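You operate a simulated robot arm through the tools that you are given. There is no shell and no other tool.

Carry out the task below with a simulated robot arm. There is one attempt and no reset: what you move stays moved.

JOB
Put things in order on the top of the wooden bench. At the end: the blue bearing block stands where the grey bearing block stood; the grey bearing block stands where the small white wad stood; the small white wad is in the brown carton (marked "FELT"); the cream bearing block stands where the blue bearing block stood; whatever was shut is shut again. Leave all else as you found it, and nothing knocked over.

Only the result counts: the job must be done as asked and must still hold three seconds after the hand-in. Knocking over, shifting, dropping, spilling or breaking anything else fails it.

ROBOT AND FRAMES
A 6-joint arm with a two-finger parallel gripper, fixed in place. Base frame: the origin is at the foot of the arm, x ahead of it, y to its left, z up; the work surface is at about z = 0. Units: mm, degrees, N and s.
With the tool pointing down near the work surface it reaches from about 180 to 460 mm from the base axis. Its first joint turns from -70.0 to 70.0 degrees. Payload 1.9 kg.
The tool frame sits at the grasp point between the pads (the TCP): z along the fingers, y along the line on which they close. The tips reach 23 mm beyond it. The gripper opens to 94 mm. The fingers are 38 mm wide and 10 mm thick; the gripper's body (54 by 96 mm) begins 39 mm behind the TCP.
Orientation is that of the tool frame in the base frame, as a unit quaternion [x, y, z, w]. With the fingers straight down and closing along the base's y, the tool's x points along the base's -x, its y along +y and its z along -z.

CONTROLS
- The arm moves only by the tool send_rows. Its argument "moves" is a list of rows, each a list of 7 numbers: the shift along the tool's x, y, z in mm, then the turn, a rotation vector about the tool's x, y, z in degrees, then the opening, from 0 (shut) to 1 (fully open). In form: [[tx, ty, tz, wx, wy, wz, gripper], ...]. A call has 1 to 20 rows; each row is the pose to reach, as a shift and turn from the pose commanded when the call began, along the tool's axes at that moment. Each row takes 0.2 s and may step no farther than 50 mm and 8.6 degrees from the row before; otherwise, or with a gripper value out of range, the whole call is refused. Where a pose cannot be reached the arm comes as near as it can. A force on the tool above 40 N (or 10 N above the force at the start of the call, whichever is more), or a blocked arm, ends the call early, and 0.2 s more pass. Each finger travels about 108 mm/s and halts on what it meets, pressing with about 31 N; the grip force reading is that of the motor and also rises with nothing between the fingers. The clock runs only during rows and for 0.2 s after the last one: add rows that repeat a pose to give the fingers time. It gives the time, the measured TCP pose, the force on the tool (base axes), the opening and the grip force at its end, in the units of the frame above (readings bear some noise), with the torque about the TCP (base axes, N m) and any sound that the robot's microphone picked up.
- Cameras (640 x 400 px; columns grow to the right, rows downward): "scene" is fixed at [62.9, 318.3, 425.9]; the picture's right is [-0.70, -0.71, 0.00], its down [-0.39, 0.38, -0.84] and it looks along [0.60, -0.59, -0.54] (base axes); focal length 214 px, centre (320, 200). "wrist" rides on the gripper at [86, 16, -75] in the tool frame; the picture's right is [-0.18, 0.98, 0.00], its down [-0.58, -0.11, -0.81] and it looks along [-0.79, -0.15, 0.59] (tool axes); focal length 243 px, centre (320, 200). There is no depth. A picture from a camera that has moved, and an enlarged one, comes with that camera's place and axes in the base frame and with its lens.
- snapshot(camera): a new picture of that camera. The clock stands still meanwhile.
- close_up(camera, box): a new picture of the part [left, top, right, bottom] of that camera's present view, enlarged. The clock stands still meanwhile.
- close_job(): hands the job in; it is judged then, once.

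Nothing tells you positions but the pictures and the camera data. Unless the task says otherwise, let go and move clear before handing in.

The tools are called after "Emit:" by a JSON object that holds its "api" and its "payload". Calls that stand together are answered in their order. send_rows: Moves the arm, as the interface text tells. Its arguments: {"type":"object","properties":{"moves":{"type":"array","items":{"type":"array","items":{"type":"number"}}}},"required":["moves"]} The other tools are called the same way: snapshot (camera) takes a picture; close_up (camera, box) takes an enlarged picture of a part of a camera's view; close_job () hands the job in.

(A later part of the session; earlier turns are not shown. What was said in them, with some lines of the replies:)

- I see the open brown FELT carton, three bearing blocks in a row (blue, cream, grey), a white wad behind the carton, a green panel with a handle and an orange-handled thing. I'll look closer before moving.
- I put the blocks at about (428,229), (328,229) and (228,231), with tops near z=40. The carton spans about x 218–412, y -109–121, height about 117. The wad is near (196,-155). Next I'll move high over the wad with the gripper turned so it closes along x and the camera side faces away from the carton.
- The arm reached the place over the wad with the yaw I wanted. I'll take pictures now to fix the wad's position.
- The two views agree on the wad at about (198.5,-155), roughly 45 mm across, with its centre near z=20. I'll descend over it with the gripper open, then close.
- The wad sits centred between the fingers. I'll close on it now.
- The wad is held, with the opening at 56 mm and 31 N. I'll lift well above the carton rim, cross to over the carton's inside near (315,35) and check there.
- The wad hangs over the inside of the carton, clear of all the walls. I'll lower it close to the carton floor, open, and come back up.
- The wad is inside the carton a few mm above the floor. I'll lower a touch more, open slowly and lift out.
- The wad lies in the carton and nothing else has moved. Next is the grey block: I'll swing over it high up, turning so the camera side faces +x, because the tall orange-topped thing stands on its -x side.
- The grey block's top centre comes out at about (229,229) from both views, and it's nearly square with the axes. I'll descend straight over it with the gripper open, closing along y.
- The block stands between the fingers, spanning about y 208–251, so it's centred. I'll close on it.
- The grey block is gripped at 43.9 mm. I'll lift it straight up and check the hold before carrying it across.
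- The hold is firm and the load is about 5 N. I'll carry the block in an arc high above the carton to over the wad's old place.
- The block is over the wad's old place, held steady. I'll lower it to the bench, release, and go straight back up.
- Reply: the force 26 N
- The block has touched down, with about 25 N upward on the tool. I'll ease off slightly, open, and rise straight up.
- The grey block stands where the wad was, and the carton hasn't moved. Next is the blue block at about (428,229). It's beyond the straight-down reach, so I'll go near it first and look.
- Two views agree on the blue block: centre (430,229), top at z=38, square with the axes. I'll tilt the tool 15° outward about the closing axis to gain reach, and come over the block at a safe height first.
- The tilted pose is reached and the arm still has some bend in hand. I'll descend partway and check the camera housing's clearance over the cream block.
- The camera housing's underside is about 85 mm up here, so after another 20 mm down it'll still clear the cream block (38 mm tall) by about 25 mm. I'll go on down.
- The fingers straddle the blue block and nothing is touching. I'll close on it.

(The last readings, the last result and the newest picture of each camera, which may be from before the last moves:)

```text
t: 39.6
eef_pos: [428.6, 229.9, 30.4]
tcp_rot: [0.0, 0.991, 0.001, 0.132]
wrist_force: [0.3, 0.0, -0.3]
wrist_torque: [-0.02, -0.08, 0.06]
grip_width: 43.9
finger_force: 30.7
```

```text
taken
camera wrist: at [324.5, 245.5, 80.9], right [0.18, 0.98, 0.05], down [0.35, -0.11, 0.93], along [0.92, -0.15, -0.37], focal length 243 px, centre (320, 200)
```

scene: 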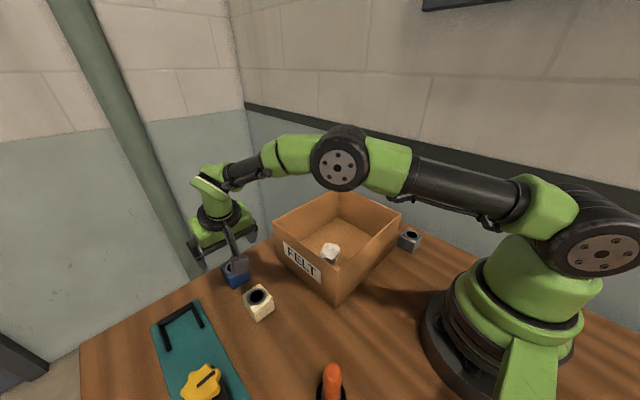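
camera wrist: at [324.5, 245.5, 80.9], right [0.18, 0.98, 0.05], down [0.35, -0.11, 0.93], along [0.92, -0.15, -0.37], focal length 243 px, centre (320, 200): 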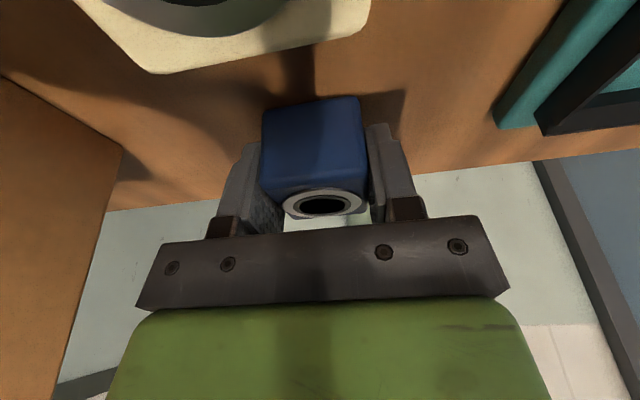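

The blue block is held at 43.9 mm. I'll lift it straight up, draw it back and up over the cream block, and begin turning about the vertical. That way, at the grey's old place, the camera side will face away from the orange thing.

Emit:
{"api": "send_rows", "payload": {"moves": [[-2.1, 0, -7.7, 0, 0, 0, 0], [-7.8, 0, -29, 0, 0, 0, 0], [-15.5, 0, -58, 0, 0, 0, 0], [-22, 0, -82.1, 0, 0, 0, 0], [-12.7, -1, -105.3, 0, 0, 0, 0], [0.2, -3, -134.6, -1.55, 0, -5.8, 0], [19.1, -5, -160.4, -3.36, 0, -12.56, 0], [41.3, -7, -181.9, -5.31, 0, -19.8, 0], [63.7, -8, -195.1, -7.38, 0, -27.53, 0], [78.2, -9, -199, -9.45, 0, -35.26, 0], [78.2, -9, -199, -11.52, 0, -42.98, 0], [78.2, -9, -199, -13.59, 0, -50.71, 0], [78.2, -9, -199, -15.66, 0, -58.44, 0], [78.2, -9, -199, -15.66, 0, -58.44, 0]]}}

Emit:
{"api": "snapshot", "payload": {"camera": "wrist"}}

Emit:
{"api": "snapshot", "payload": {"camera": "scene"}}

```text
t: 42.6
eef_pos: [299.3, 219.0, 200.5]
tcp_rot: [-0.5, 0.856, 0.067, 0.114]
wrist_force: [-0.8, 0.0, -4.3]
wrist_torque: [-0.01, 0.02, -0.01]
grip_width: 44.1
finger_force: 30.5
```

```text
taken
camera wrist: at [234.3, 138.4, 251.5], right [-0.77, 0.64, 0.05], down [0.27, 0.25, 0.93], along [0.58, 0.73, -0.36], focal length 243 px, centre (320, 200)
```

wrist: 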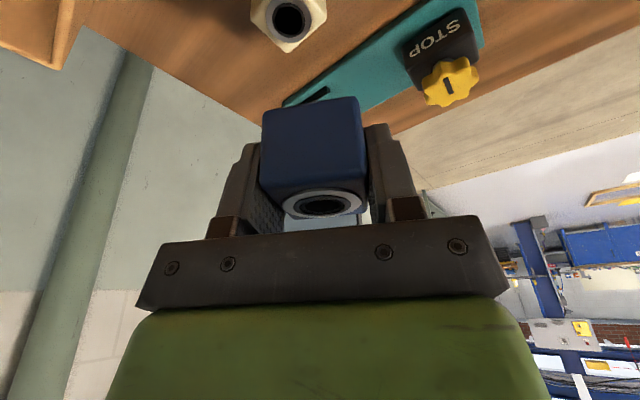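

```text
taken
```

scene: 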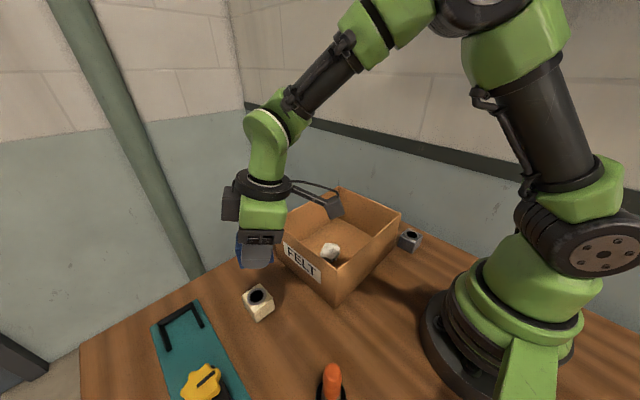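

The hold is good and the block hangs upright over open bench. I'll finish the turn (another 119.5°) while moving to above the grey block's old place.

Emit:
{"api": "send_rows", "payload": {"moves": [[1.6, 4.2, -0.4, -2.06, 0, -7.7, 0], [3.3, 8.5, -0.9, -4.12, 0, -15.39, 0], [4.9, 12.7, -1.3, -6.19, 0, -23.09, 0], [6.5, 16.9, -1.8, -8.25, 0, -30.78, 0], [8.2, 21.2, -2.2, -10.31, 0, -38.48, 0], [9.8, 25.4, -2.6, -12.37, 0, -46.17, 0], [11.4, 29.6, -3.1, -14.43, 0, -53.87, 0], [13.1, 33.9, -3.5, -16.5, 0, -61.56, 0], [14.7, 38.1, -4, -18.56, 0, -69.26, 0], [16.3, 42.3, -4.4, -20.62, 0, -76.95, 0], [18, 46.6, -4.8, -22.68, 0, -84.65, 0], [19.6, 50.8, -5.3, -24.74, 0, -92.34, 0], [21.2, 55, -5.7, -26.81, 0, -100.04, 0], [22.9, 59.3, -6.2, -28.87, 0, -107.73, 0], [24.5, 63.5, -6.6, -30.93, 0, -115.43, 0], [24.5, 63.5, -6.6, -30.93, 0, -115.43, 0], [24.5, 63.5, -6.6, -30.93, 0, -115.43, 0]]}}

Emit:
{"api": "snapshot", "payload": {"camera": "wrist"}}

Emit:
{"api": "snapshot", "payload": {"camera": "scene"}}

```text
t: 46.2
eef_pos: [231.4, 230.2, 202.0]
tcp_rot: [0.991, 0.001, -0.131, -0.001]
wrist_force: [0.3, 0.3, -4.7]
wrist_torque: [-0.04, 0.0, 0.01]
grip_width: 44.0
finger_force: 31.0
```

```text
taken
camera wrist: at [334.9, 213.9, 252.5], right [-0.18, -0.98, 0.05], down [-0.35, 0.11, 0.93], along [-0.92, 0.15, -0.37], focal length 243 px, centre (320, 200)
```

wrist: 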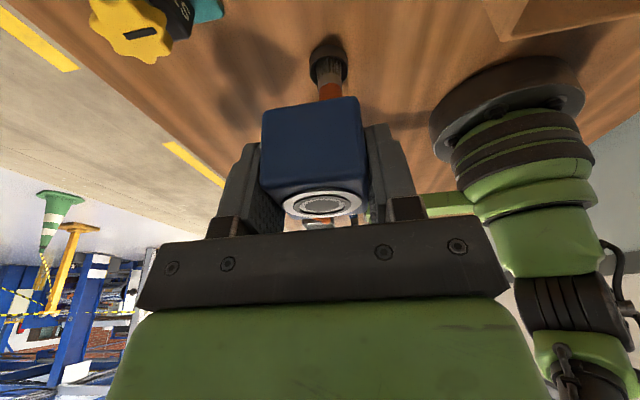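

```text
taken
```

scene: 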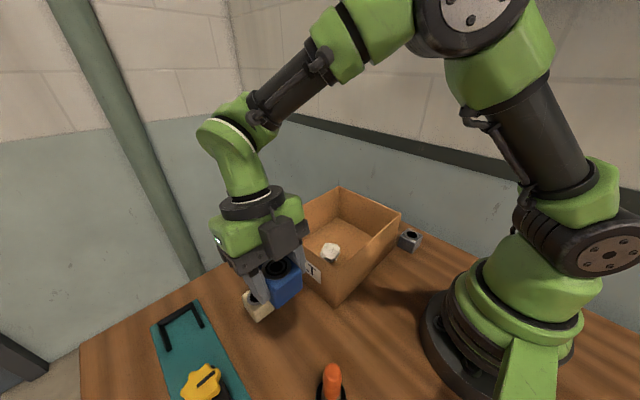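

The blue block is above the grey's old place and upright. I'll lower most of the way and check the clearances.

Emit:
{"api": "send_rows", "payload": {"moves": [[9.1, 0, 33.8, 0, 0, 0, 0], [19.4, 0, 72.4, 0, 0, 0, 0], [28.5, 0, 106.2, 0, 0, 0, 0], [35.7, 0, 133.3, 0, 0, 0, 0], [38.8, 0, 144.9, 0, 0, 0, 0], [38.8, 0, 144.9, 0, 0, 0, 0]]}}

Emit:
{"api": "snapshot", "payload": {"camera": "wrist"}}

Emit:
{"api": "close_up", "payload": {"camera": "scene", "box": [200, 240, 360, 340]}}

Emit:
{"api": "snapshot", "payload": {"camera": "scene"}}

```text
t: 47.6
eef_pos: [231.5, 230.3, 52.5]
tcp_rot: [0.992, -0.001, -0.129, -0.001]
wrist_force: [0.2, -0.8, -4.9]
wrist_torque: [-0.01, 0.0, -0.01]
grip_width: 43.9
finger_force: 31.0
```

```text
taken
camera wrist: at [334.1, 213.3, 102.7], right [-0.18, -0.98, 0.05], down [-0.35, 0.11, 0.93], along [-0.92, 0.15, -0.37], focal length 243 px, centre (320, 200)
```

wrist: 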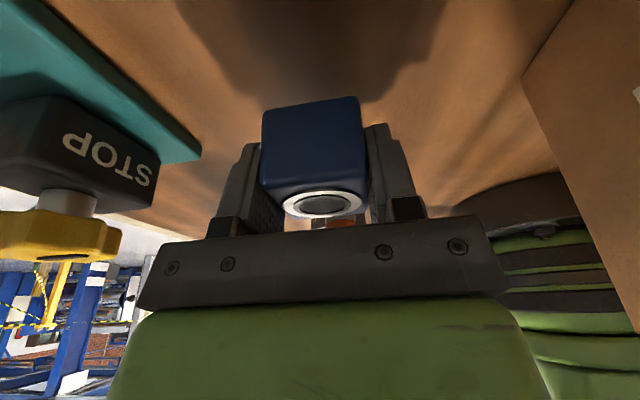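

```text
4.00 times, centred on (280, 290) of scene
camera zoom: at [63.0, 318.3, 425.9], right [-0.7, -0.71, 0.0], down [-0.39, 0.38, -0.84], along [0.6, -0.59, -0.54], focal length 858 px, centre (480, -160)
```

zoom: 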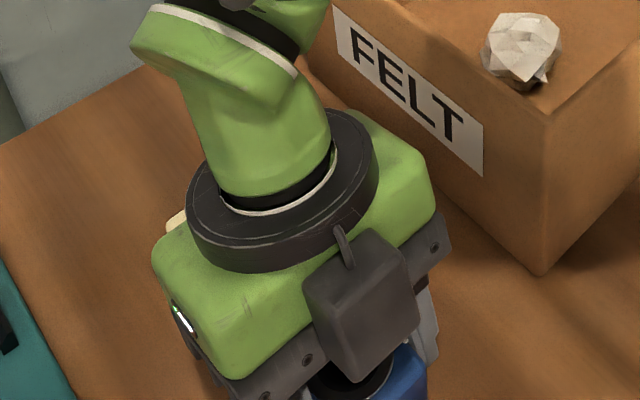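

```text
taken
```

scene: 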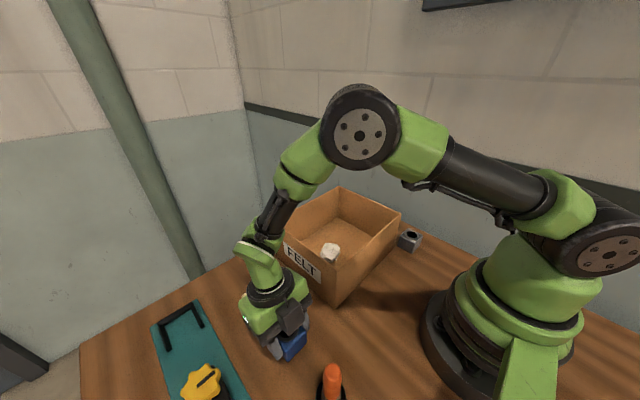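

All clear. I'll lower the last 21 mm onto the bench.

Emit:
{"api": "send_rows", "payload": {"moves": [[2.6, 0, 9.7, 0, 0, 0, 0], [4.1, 0, 15.5, 0, 0, 0, 0], [4.9, 0, 18.4, 0, 0, 0, 0], [5.3, 0, 19.8, 0, 0, 0, 0], [5.5, 0, 20.5, 0, 0, 0, 0], [5.5, 0, 20.5, 0, 0, 0, 0]]}}

Emit:
{"api": "snapshot", "payload": {"camera": "wrist"}}

```text
t: 49.0
eef_pos: [232.8, 229.5, 30.7]
tcp_rot: [0.991, 0.0, -0.13, -0.001]
wrist_force: [0.4, 0.3, -3.7]
wrist_torque: [-0.01, -0.02, -0.01]
grip_width: 43.7
finger_force: 31.4
```

```text
taken
camera wrist: at [335.1, 213.3, 81.6], right [-0.18, -0.98, 0.05], down [-0.35, 0.11, 0.93], along [-0.92, 0.15, -0.37], focal length 243 px, centre (320, 200)
```

wrist: 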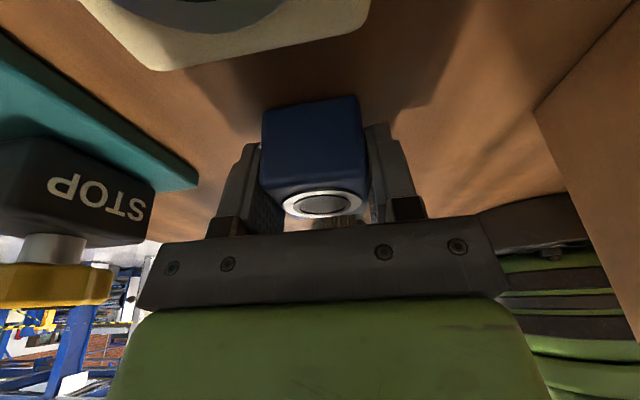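

It isn't touching yet, since the load still reads about 4 N. I'll lower in sub-millimetre steps.

Emit:
{"api": "send_rows", "payload": {"moves": [[0.1, 0, 0.4, 0, 0, 0, 0], [0.2, 0, 0.8, 0, 0, 0, 0], [0.2, 0, 0.8, 0, 0, 0, 0]]}}

```text
t: 49.8
eef_pos: [231.8, 229.1, 30.5]
tcp_rot: [0.992, -0.001, -0.13, -0.001]
wrist_force: [0.4, -12.3, 25.9]
wrist_torque: [-0.54, -0.03, 0.0]
grip_width: 44.0
finger_force: 30.9
```

It's touching now. I'll ease off by a fraction, open slowly, and rise straight up.

Emit:
{"api": "send_rows", "payload": {"moves": [[-0.1, 0, -0.3, 0, 0, 0, 0], [-0.1, 0, -0.3, 0, 0, 0, 0.5], [-0.1, 0, -0.3, 0, 0, 0, 0.6], [-0.1, 0, -0.3, 0, 0, 0, 0.75], [-0.1, 0, -0.3, 0, 0, 0, 0.9], [-0.1, 0, -0.3, 0, 0, 0, 1], [-0.1, 0, -0.3, 0, 0, 0, 1]]}}

Emit:
{"api": "snapshot", "payload": {"camera": "wrist"}}

```text
t: 51.4
eef_pos: [232.7, 229.3, 28.4]
tcp_rot: [0.992, 0.0, -0.13, -0.001]
wrist_force: [0.0, 0.5, 0.0]
wrist_torque: [0.0, -0.01, 0.01]
grip_width: 93.9
finger_force: 0.0
```

```text
taken
camera wrist: at [334.8, 213.6, 80.3], right [-0.18, -0.98, 0.05], down [-0.35, 0.11, 0.93], along [-0.92, 0.15, -0.37], focal length 243 px, centre (320, 200)
```

wrist: 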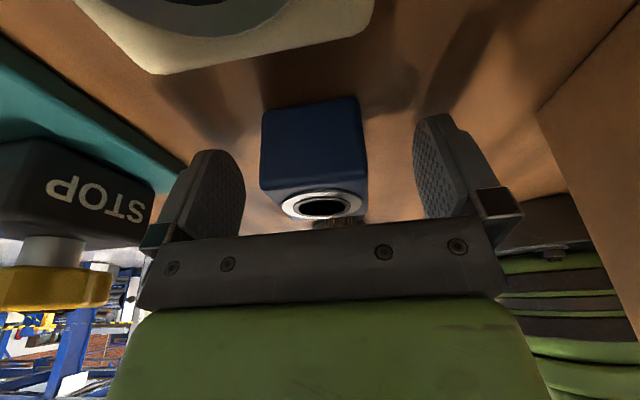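

The blue block is free and standing. I'll rise straight up and inspect.

Emit:
{"api": "send_rows", "payload": {"moves": [[-2.6, 0, -9.7, 0, 0, 0, 1], [-9.1, 0, -33.8, 0, 0, 0, 1], [-18.1, 0, -67.6, 0, 0, 0, 1], [-28.5, 0, -106.2, 0, 0, 0, 1], [-37.5, 0, -140, 0, 0, 0, 1], [-44, 0, -164.2, 0, 0, 0, 1], [-44, 0, -164.2, 0, 0, 0, 1]]}}

Emit:
{"api": "snapshot", "payload": {"camera": "wrist"}}

Emit:
{"api": "snapshot", "payload": {"camera": "scene"}}

Emit:
{"api": "close_up", "payload": {"camera": "scene", "box": [230, 280, 350, 355]}}

```text
t: 53.0
eef_pos: [231.4, 231.4, 201.1]
tcp_rot: [0.992, 0.0, -0.129, -0.001]
wrist_force: [0.0, -1.0, -0.2]
wrist_torque: [0.0, 0.01, 0.02]
grip_width: 94.3
finger_force: 0.1
```

```text
taken
camera wrist: at [334.4, 214.8, 251.9], right [-0.18, -0.98, 0.05], down [-0.35, 0.11, 0.93], along [-0.92, 0.15, -0.37], focal length 243 px, centre (320, 200)
```

wrist: 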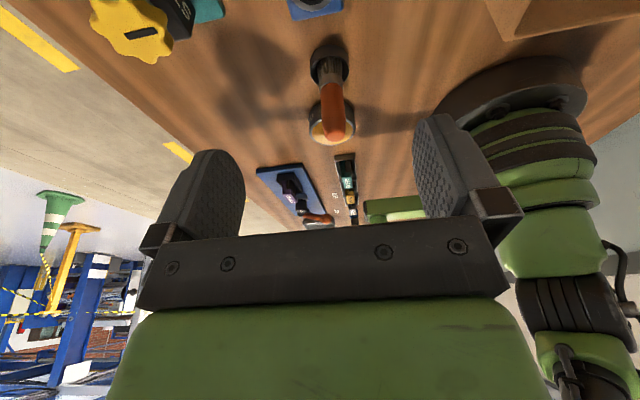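

```text
taken
```

scene: 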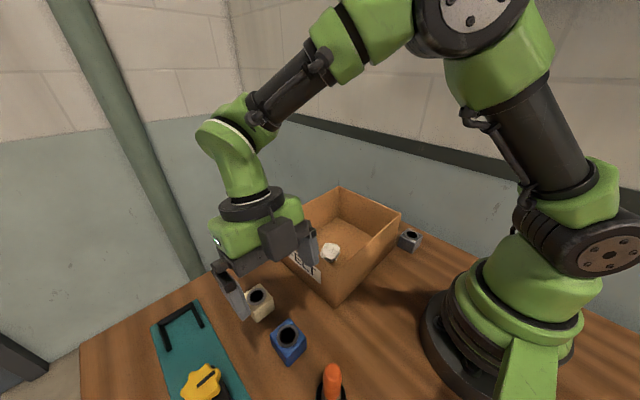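

```text
5.33 times, centred on (290, 318) of scene
camera zoom: at [62.9, 318.3, 425.9], right [-0.7, -0.71, 0.0], down [-0.39, 0.38, -0.84], along [0.6, -0.59, -0.54], focal length 1144 px, centre (480, -427)
```

zoom: 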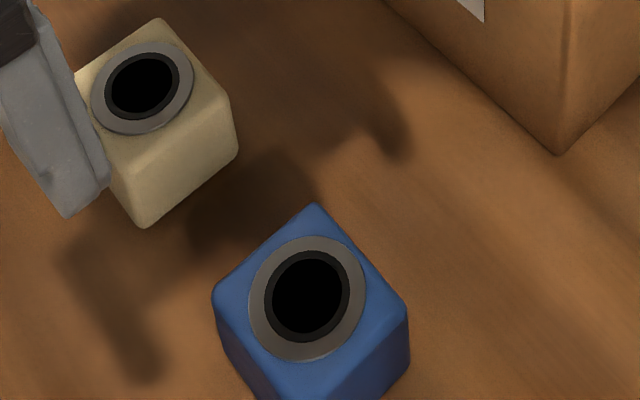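

The blue block stands on the grey's old spot, with the picture matching within about 1 mm. Next I'll turn back 180° in two parts, keeping the 15° tilt, and move to above the cream block.

Emit:
{"api": "send_rows", "payload": {"moves": [[4.2, 0.4, -1.1, 2.12, 0, 7.9, 1], [8.4, 0.8, -2.3, 4.23, 0, 15.81, 1], [12.6, 1.2, -3.4, 6.35, 0, 23.71, 1], [16.8, 1.6, -4.5, 8.47, 0, 31.61, 1], [21, 2, -5.6, 10.59, 0, 39.52, 1], [25.2, 2.5, -6.8, 12.7, 0, 47.42, 1], [29.4, 2.9, -7.9, 14.82, 0, 55.32, 1], [33.6, 3.3, -9, 16.94, 0, 63.22, 1], [37.8, 3.7, -10.1, 19.05, 0, 71.13, 1], [42, 4.1, -11.3, 21.17, 0, 79.03, 1], [46.2, 4.5, -12.4, 23.29, 0, 86.93, 1], [46.2, 4.5, -12.4, 23.29, 0, 86.93, 1]]}}

```text
t: 55.6
eef_pos: [278.7, 226.6, 199.9]
tcp_rot: [-0.7, 0.702, 0.092, 0.093]
wrist_force: [-0.3, -0.1, -0.3]
wrist_torque: [0.03, 0.0, 0.04]
grip_width: 94.1
finger_force: 0.0
```

Halfway round as planned. I'll continue the turn to above the cream block.

Emit:
{"api": "send_rows", "payload": {"moves": [[-0.4, -4.2, 0.1, 2.12, 0, 7.9, 1], [-0.9, -8.4, 0.2, 4.23, 0, 15.81, 1], [-1.3, -12.6, 0.4, 6.35, 0, 23.71, 1], [-1.7, -16.8, 0.5, 8.47, 0, 31.61, 1], [-2.2, -21, 0.6, 10.59, 0, 39.52, 1], [-2.6, -25.3, 0.7, 12.7, 0, 47.42, 1], [-3.1, -29.5, 0.8, 14.82, 0, 55.32, 1], [-3.5, -33.7, 0.9, 16.94, 0, 63.22, 1], [-3.9, -37.9, 1.1, 19.05, 0, 71.13, 1], [-4.4, -42.1, 1.2, 21.17, 0, 79.03, 1], [-4.8, -46.3, 1.3, 23.29, 0, 86.93, 1], [-4.8, -46.3, 1.3, 23.29, 0, 86.93, 1]]}}

Emit:
{"api": "snapshot", "payload": {"camera": "wrist"}}

Emit:
{"api": "snapshot", "payload": {"camera": "scene"}}

```text
t: 58.2
eef_pos: [325.9, 230.1, 201.6]
tcp_rot: [0.001, 0.991, 0.001, 0.132]
wrist_force: [-0.1, 0.4, -1.0]
wrist_torque: [0.03, -0.02, 0.0]
grip_width: 94.0
finger_force: 0.1
```

```text
taken
camera wrist: at [223.5, 246.4, 250.7], right [0.18, 0.98, 0.05], down [0.35, -0.11, 0.93], along [0.92, -0.15, -0.37], focal length 243 px, centre (320, 200)
```

wrist: 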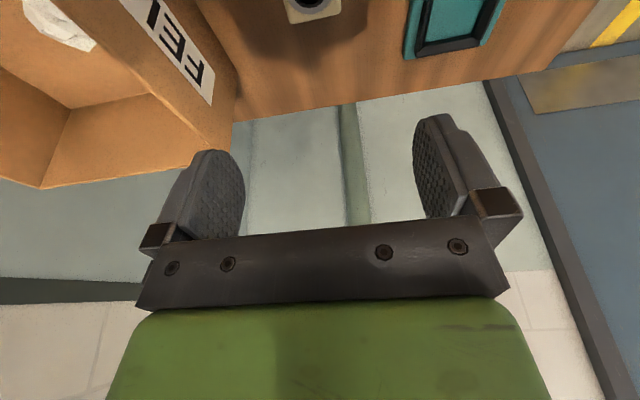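

```text
taken
```

scene: 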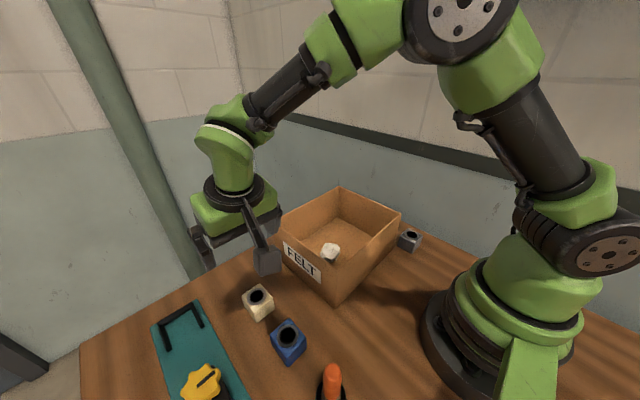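

The gripper is above the cream block with the right orientation. I'll descend partway and check alignment.

Emit:
{"api": "send_rows", "payload": {"moves": [[9.1, 0, 33.8, 0, 0, 0, 1], [18.1, 0, 67.6, 0, 0, 0, 1], [27.2, 0, 101.4, 0, 0, 0, 1], [33.6, 0, 125.6, 0, 0, 0, 1], [36.2, 0, 135.2, 0, 0, 0, 1], [36.2, 0, 135.2, 0, 0, 0, 1]]}}

Emit:
{"api": "snapshot", "payload": {"camera": "wrist"}}

Emit:
{"api": "close_up", "payload": {"camera": "scene", "box": [200, 240, 360, 340]}}

```text
t: 59.6
eef_pos: [326.3, 232.2, 59.3]
tcp_rot: [-0.001, 0.991, 0.001, 0.131]
wrist_force: [-0.2, 0.1, -0.2]
wrist_torque: [0.02, -0.01, -0.02]
grip_width: 93.9
finger_force: 0.1
```

```text
taken
camera wrist: at [223.6, 247.1, 110.5], right [0.18, 0.98, 0.05], down [0.35, -0.11, 0.93], along [0.92, -0.15, -0.37], focal length 243 px, centre (320, 200)
```

wrist: 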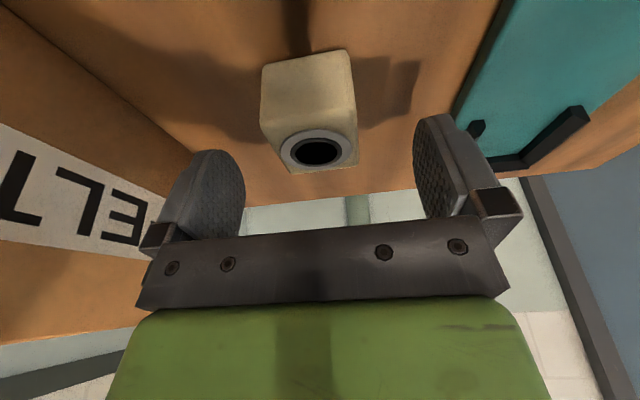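

```text
4.00 times, centred on (280, 290) of scene
camera zoom: at [62.9, 318.3, 425.9], right [-0.7, -0.71, 0.0], down [-0.39, 0.38, -0.84], along [0.6, -0.59, -0.54], focal length 858 px, centre (480, -160)
```

zoom: 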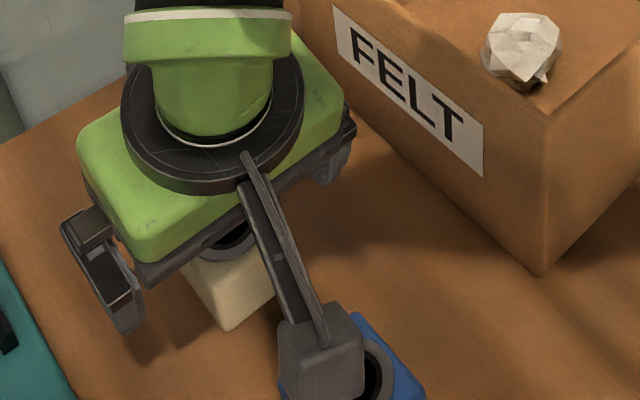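

The cream block is centred between the fingers, and its offset from the tool matches what I had on the blue block. I'll descend the rest of the way.

Emit:
{"api": "send_rows", "payload": {"moves": [[3.1, 0, 11.6, 0, 0, 0, 1], [5.4, 0, 20.3, 0, 0, 0, 1], [7.2, 0, 27, 0, 0, 0, 1], [7.8, 0, 29.3, 0, 0, 0, 1], [7.8, 0, 29.3, 0, 0, 0, 1]]}}

Emit:
{"api": "snapshot", "payload": {"camera": "wrist"}}

Emit:
{"api": "close_up", "payload": {"camera": "scene", "box": [200, 250, 360, 350]}}

```text
t: 60.8
eef_pos: [326.5, 230.7, 29.3]
tcp_rot: [0.0, 0.992, 0.001, 0.13]
wrist_force: [0.0, -0.1, 0.2]
wrist_torque: [-0.01, -0.01, -0.03]
grip_width: 93.8
finger_force: 0.2
```

```text
taken
camera wrist: at [223.2, 246.3, 80.2], right [0.18, 0.98, 0.05], down [0.35, -0.11, 0.93], along [0.92, -0.15, -0.37], focal length 243 px, centre (320, 200)
```

wrist: 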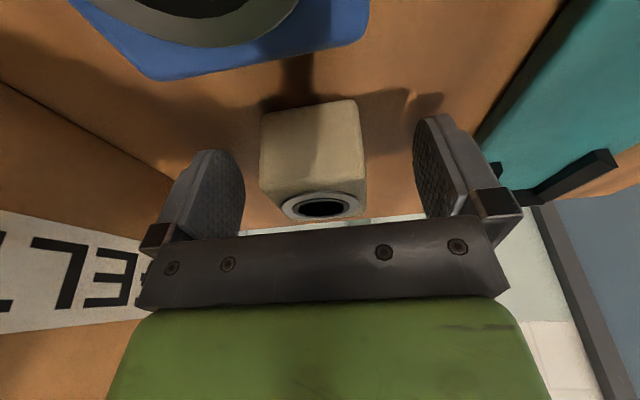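

```text
4.00 times, centred on (280, 300) of scene
camera zoom: at [62.9, 318.3, 425.9], right [-0.7, -0.71, 0.0], down [-0.39, 0.38, -0.84], along [0.6, -0.59, -0.54], focal length 858 px, centre (480, -200)
```

zoom: 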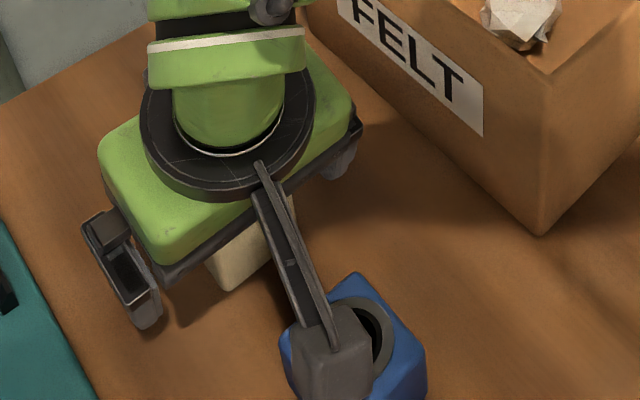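

The picture matches the one I had before gripping the blue block, within a few pixels. I'll close on the cream block.

Emit:
{"api": "send_rows", "payload": {"moves": [[0, 0, 0, 0, 0, 0, 0.6], [0, 0, 0, 0, 0, 0, 0.4], [0, 0, 0, 0, 0, 0, 0.2], [0, 0, 0, 0, 0, 0, 0], [0, 0, 0, 0, 0, 0, 0], [0, 0, 0, 0, 0, 0, 0]]}}

Emit:
{"api": "snapshot", "payload": {"camera": "wrist"}}

```text
t: 62.2
eef_pos: [325.4, 230.5, 29.3]
tcp_rot: [0.0, 0.992, 0.001, 0.13]
wrist_force: [-0.1, -2.1, 0.5]
wrist_torque: [-0.19, 0.01, -0.02]
grip_width: 44.0
finger_force: 31.4
```

```text
taken
camera wrist: at [223.2, 246.3, 80.3], right [0.18, 0.98, 0.05], down [0.35, -0.11, 0.93], along [0.92, -0.15, -0.37], focal length 243 px, centre (320, 200)
```

wrist: 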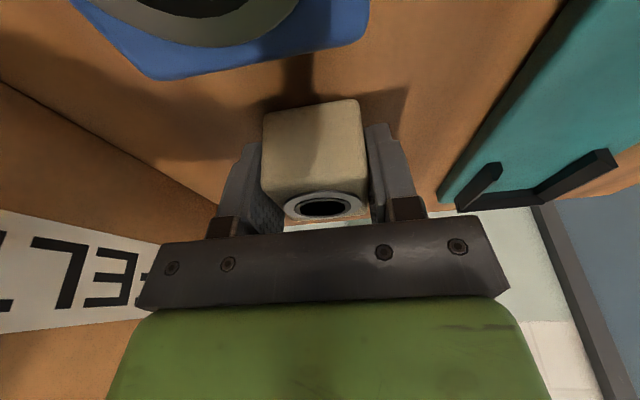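

The cream block is held at 44.0 mm. I'll lift it and carry it straight out along x to above the blue's old place.

Emit:
{"api": "send_rows", "payload": {"moves": [[-1.6, 0, -5.8, 0, 0, 0, 0], [-6.5, 0, -24.1, 0, 0, 0, 0], [-12.9, 0, -48.3, 0, 0, 0, 0], [-18.6, 0, -69.5, 0, 0, 0, 0], [-30.4, 0, -74.7, 0, 0, 0, 0], [-49.7, -0.2, -69.5, 0, 0, 0, 0], [-73.8, -0.4, -63.1, 0, 0, 0, 0], [-98, -0.6, -56.6, 0, 0, 0, 0], [-112.5, -0.7, -52.7, 0, 0, 0, 0], [-117.5, -0.7, -51.4, 0, 0, 0, 0], [-117.5, -0.7, -51.4, 0, 0, 0, 0], [-117.5, -0.7, -51.4, 0, 0, 0, 0]]}}

Emit:
{"api": "snapshot", "payload": {"camera": "wrist"}}

Emit:
{"api": "snapshot", "payload": {"camera": "scene"}}

```text
t: 64.8
eef_pos: [427.0, 229.5, 109.8]
tcp_rot: [0.0, 0.991, 0.001, 0.131]
wrist_force: [0.0, -0.4, -4.0]
wrist_torque: [-0.02, 0.02, -0.01]
grip_width: 44.0
finger_force: 31.0
```

```text
taken
camera wrist: at [323.8, 245.5, 160.8], right [0.18, 0.98, 0.05], down [0.35, -0.11, 0.93], along [0.92, -0.15, -0.37], focal length 243 px, centre (320, 200)
```

wrist: 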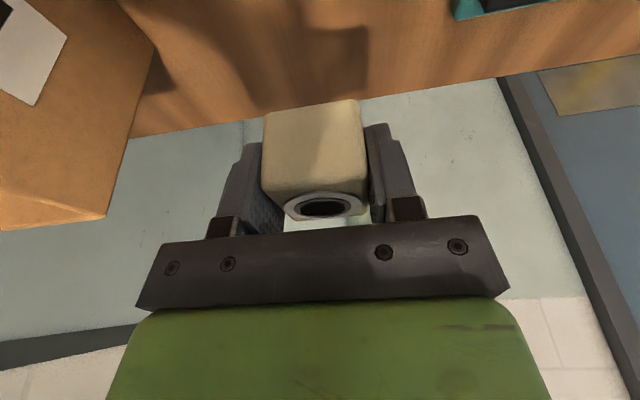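

```text
taken
```

scene: 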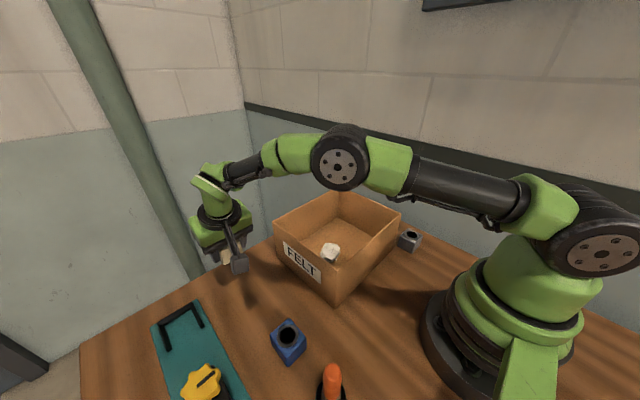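

The cream block is above the blue's old place, held steady. I'll lower it to just above the bench.

Emit:
{"api": "send_rows", "payload": {"moves": [[5.2, 0, 19.3, 0, 0, 0, 0], [11.6, 0, 43.5, 0, 0, 0, 0], [16, 0, 59.9, 0, 0, 0, 0], [18.6, 0, 69.5, 0, 0, 0, 0], [19.9, 0, 74.4, 0, 0, 0, 0], [20.4, 0, 76.3, 0, 0, 0, 0], [20.4, 0, 76.3, 0, 0, 0, 0]]}}

Emit:
{"api": "snapshot", "payload": {"camera": "wrist"}}

Emit:
{"api": "close_up", "payload": {"camera": "scene", "box": [180, 220, 340, 320]}}

```text
t: 66.4
eef_pos: [428.0, 229.4, 31.7]
tcp_rot: [-0.001, 0.991, 0.002, 0.132]
wrist_force: [0.6, 0.9, -4.3]
wrist_torque: [0.03, 0.03, 0.01]
grip_width: 43.9
finger_force: 31.0
```

```text
taken
camera wrist: at [324.4, 245.5, 81.4], right [0.18, 0.98, 0.05], down [0.35, -0.11, 0.93], along [0.92, -0.15, -0.37], focal length 243 px, centre (320, 200)
```

wrist: 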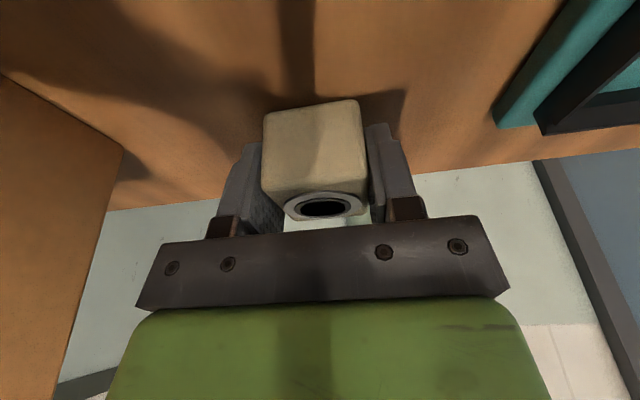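

```text
4.00 times, centred on (260, 270) of scene
camera zoom: at [63.0, 318.3, 425.9], right [-0.7, -0.71, 0.0], down [-0.39, 0.38, -0.84], along [0.6, -0.59, -0.54], focal length 858 px, centre (560, -80)
```

zoom: 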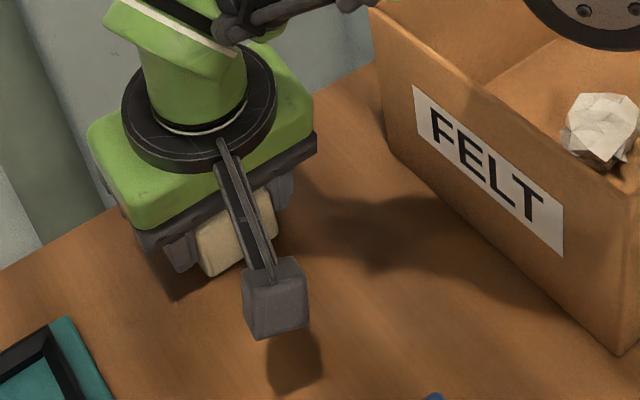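

It's just above the bench, with the load still on the tool. I'll lower in sub-millimetre steps until it touches.

Emit:
{"api": "send_rows", "payload": {"moves": [[0.1, 0, 0.4, 0, 0, 0, 0], [0.2, 0, 0.8, 0, 0, 0, 0], [0.2, 0, 0.8, 0, 0, 0, 0]]}}

```text
t: 67.2
eef_pos: [427.2, 230.7, 30.1]
tcp_rot: [0.0, 0.991, 0.001, 0.131]
wrist_force: [0.5, 0.0, -3.2]
wrist_torque: [0.04, 0.02, 0.02]
grip_width: 43.9
finger_force: 31.4
```

Emit:
{"api": "send_rows", "payload": {"moves": [[0.1, 0, 0.3, 0, 0, 0, 0], [0.15, 0, 0.6, 0, 0, 0, 0], [0.15, 0, 0.6, 0, 0, 0, 0]]}}

```text
t: 68.0
eef_pos: [426.4, 231.0, 30.2]
tcp_rot: [0.0, 0.991, 0.001, 0.131]
wrist_force: [-2.3, -0.2, 1.5]
wrist_torque: [-0.15, 0.16, -0.01]
grip_width: 44.1
finger_force: 31.3
```

The load has come off the tool, so the block rests on the bench. I'll open slowly.

Emit:
{"api": "send_rows", "payload": {"moves": [[0, 0, 0, 0, 0, 0, 0.5], [0, 0, 0, 0, 0, 0, 0.6], [0, 0, 0, 0, 0, 0, 0.75], [0, 0, 0, 0, 0, 0, 0.9], [0, 0, 0, 0, 0, 0, 1], [0, 0, 0, 0, 0, 0, 1]]}}

Emit:
{"api": "snapshot", "payload": {"camera": "wrist"}}

```text
t: 69.4
eef_pos: [426.5, 229.9, 29.6]
tcp_rot: [0.001, 0.991, 0.0, 0.131]
wrist_force: [0.4, -0.2, 0.4]
wrist_torque: [0.03, -0.01, 0.01]
grip_width: 94.1
finger_force: 0.0
```

```text
taken
camera wrist: at [323.9, 245.5, 80.1], right [0.18, 0.98, 0.05], down [0.35, -0.11, 0.93], along [0.92, -0.15, -0.37], focal length 243 px, centre (320, 200)
```

wrist: 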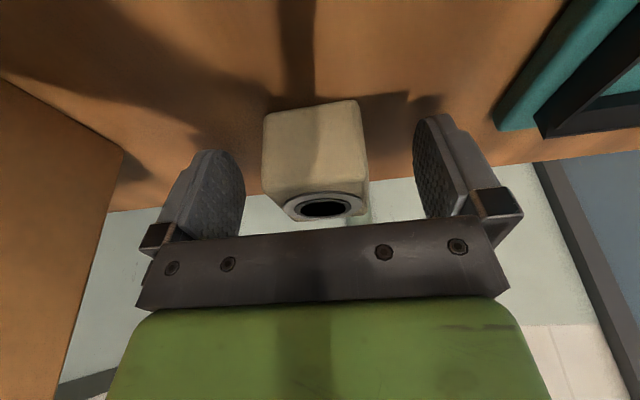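

The cream block stands free. I'll rise straight up, draw back to a clear pose, and check the whole bench.

Emit:
{"api": "send_rows", "payload": {"moves": [[-2.1, 0, -7.7, 0, 0, 0, 1], [-7.8, 0, -29, 0, 0, 0, 1], [-14.2, 0, -53.1, 0, 0, 0, 1], [-20.7, 0, -77.3, 0, 0, 0, 1], [1.8, -5, -109.2, 0, 0, 0, 1], [23, -12, -145.9, 0, 0, 0, 1], [44.2, -20, -182.7, 0, 0, 0, 1], [57.1, -25, -212, 0, 0, 0, 1], [62.9, -30, -229.1, 0, 0, 0, 1], [62.9, -30, -229.1, 0, 0, 0, 1]]}}

Emit:
{"api": "snapshot", "payload": {"camera": "scene"}}

Emit:
{"api": "close_up", "payload": {"camera": "scene", "box": [200, 250, 296, 310]}}

Emit:
{"api": "snapshot", "payload": {"camera": "wrist"}}

```text
t: 71.6
eef_pos: [304.8, 201.6, 233.6]
tcp_rot: [-0.001, 0.991, 0.001, 0.131]
wrist_force: [-0.6, 0.2, -0.4]
wrist_torque: [0.01, -0.01, -0.04]
grip_width: 93.8
finger_force: 0.0
```

```text
taken
```

scene: 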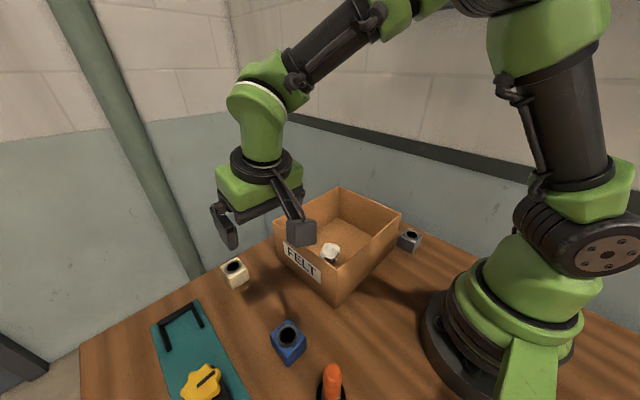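

```text
6.67 times, centred on (248, 280) of scene
camera zoom: at [62.9, 318.3, 425.9], right [-0.7, -0.71, 0.0], down [-0.39, 0.38, -0.84], along [0.6, -0.59, -0.54], focal length 1430 px, centre (800, -333)
```

zoom: 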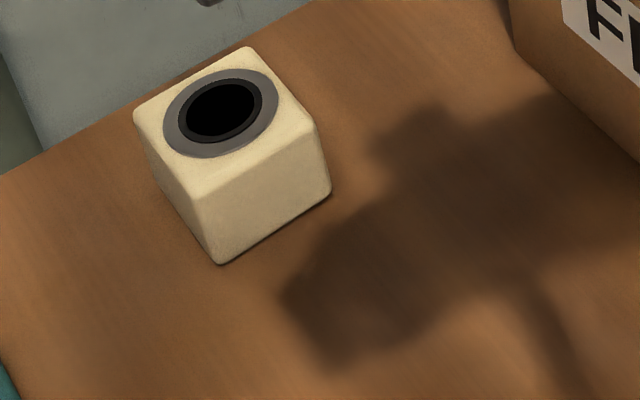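

```text
taken
camera wrist: at [201.8, 216.6, 284.0], right [0.18, 0.98, 0.05], down [0.35, -0.11, 0.93], along [0.92, -0.15, -0.37], focal length 243 px, centre (320, 200)
```

wrist: 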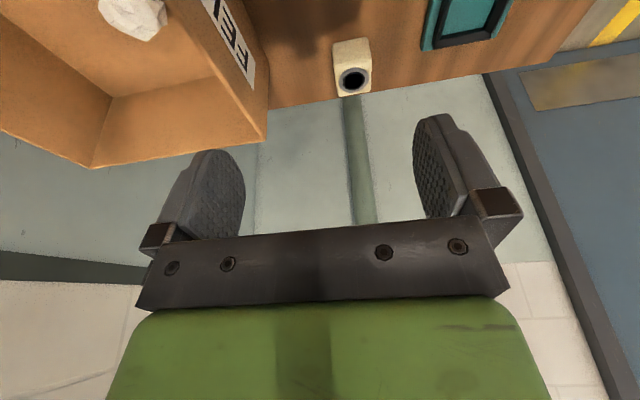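

Emit:
{"api": "close_up", "payload": {"camera": "scene", "box": [200, 180, 440, 330]}}

Emit:
{"api": "close_up", "payload": {"camera": "scene", "box": [60, 240, 380, 400]}}

```text
2.67 times, centred on (320, 255) of scene
camera zoom: at [62.9, 318.3, 425.9], right [-0.7, -0.71, 0.0], down [-0.39, 0.38, -0.84], along [0.6, -0.59, -0.54], focal length 572 px, centre (320, 53)
```

zoom: 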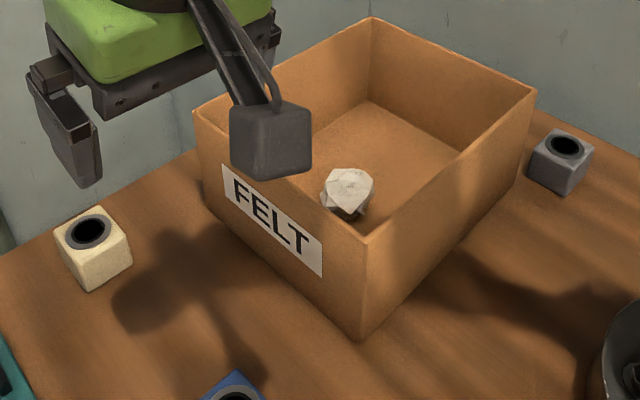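

```text
2.00 times, centred on (220, 320) of scene
camera zoom: at [62.9, 318.3, 425.9], right [-0.7, -0.71, 0.0], down [-0.39, 0.38, -0.84], along [0.6, -0.59, -0.54], focal length 429 px, centre (520, -40)
```

zoom: 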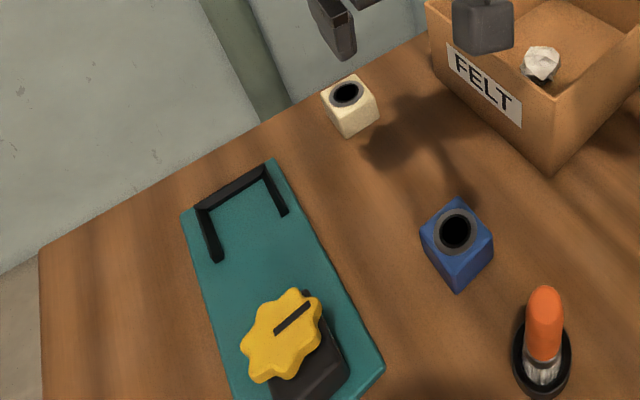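

Everything is in place. Cream stands where blue was, blue where grey was, grey where the wad was, and the wad lies in the carton. The carton, the panel and the orange thing look unmoved, nothing was opened, and the open gripper is well clear, so I'm handing in.

Emit:
{"api": "close_job", "payload": {}}

```text
The job is handed in.
```

The job is done and handed in, and the last pictures show everything where you asked:

- **Blue bearing block:** stands where the grey one stood, within about 1 mm in the pictures.
- **Grey bearing block:** stands where the white wad stood, within a few millimetres.
- **White wad:** lies on the floor of the "FELT" carton.
- **Cream bearing block:** stands where the blue one stood, within about 1 mm.

Nothing was opened, so there was nothing to shut again. The carton, the green panel with its STOP knob and the orange-topped object match the first pictures. A few objects on the bench beside the arm are outside the scene camera's view. The arm didn't go near them, but I couldn't compare them before and after. The gripper was open and well clear at hand-in.
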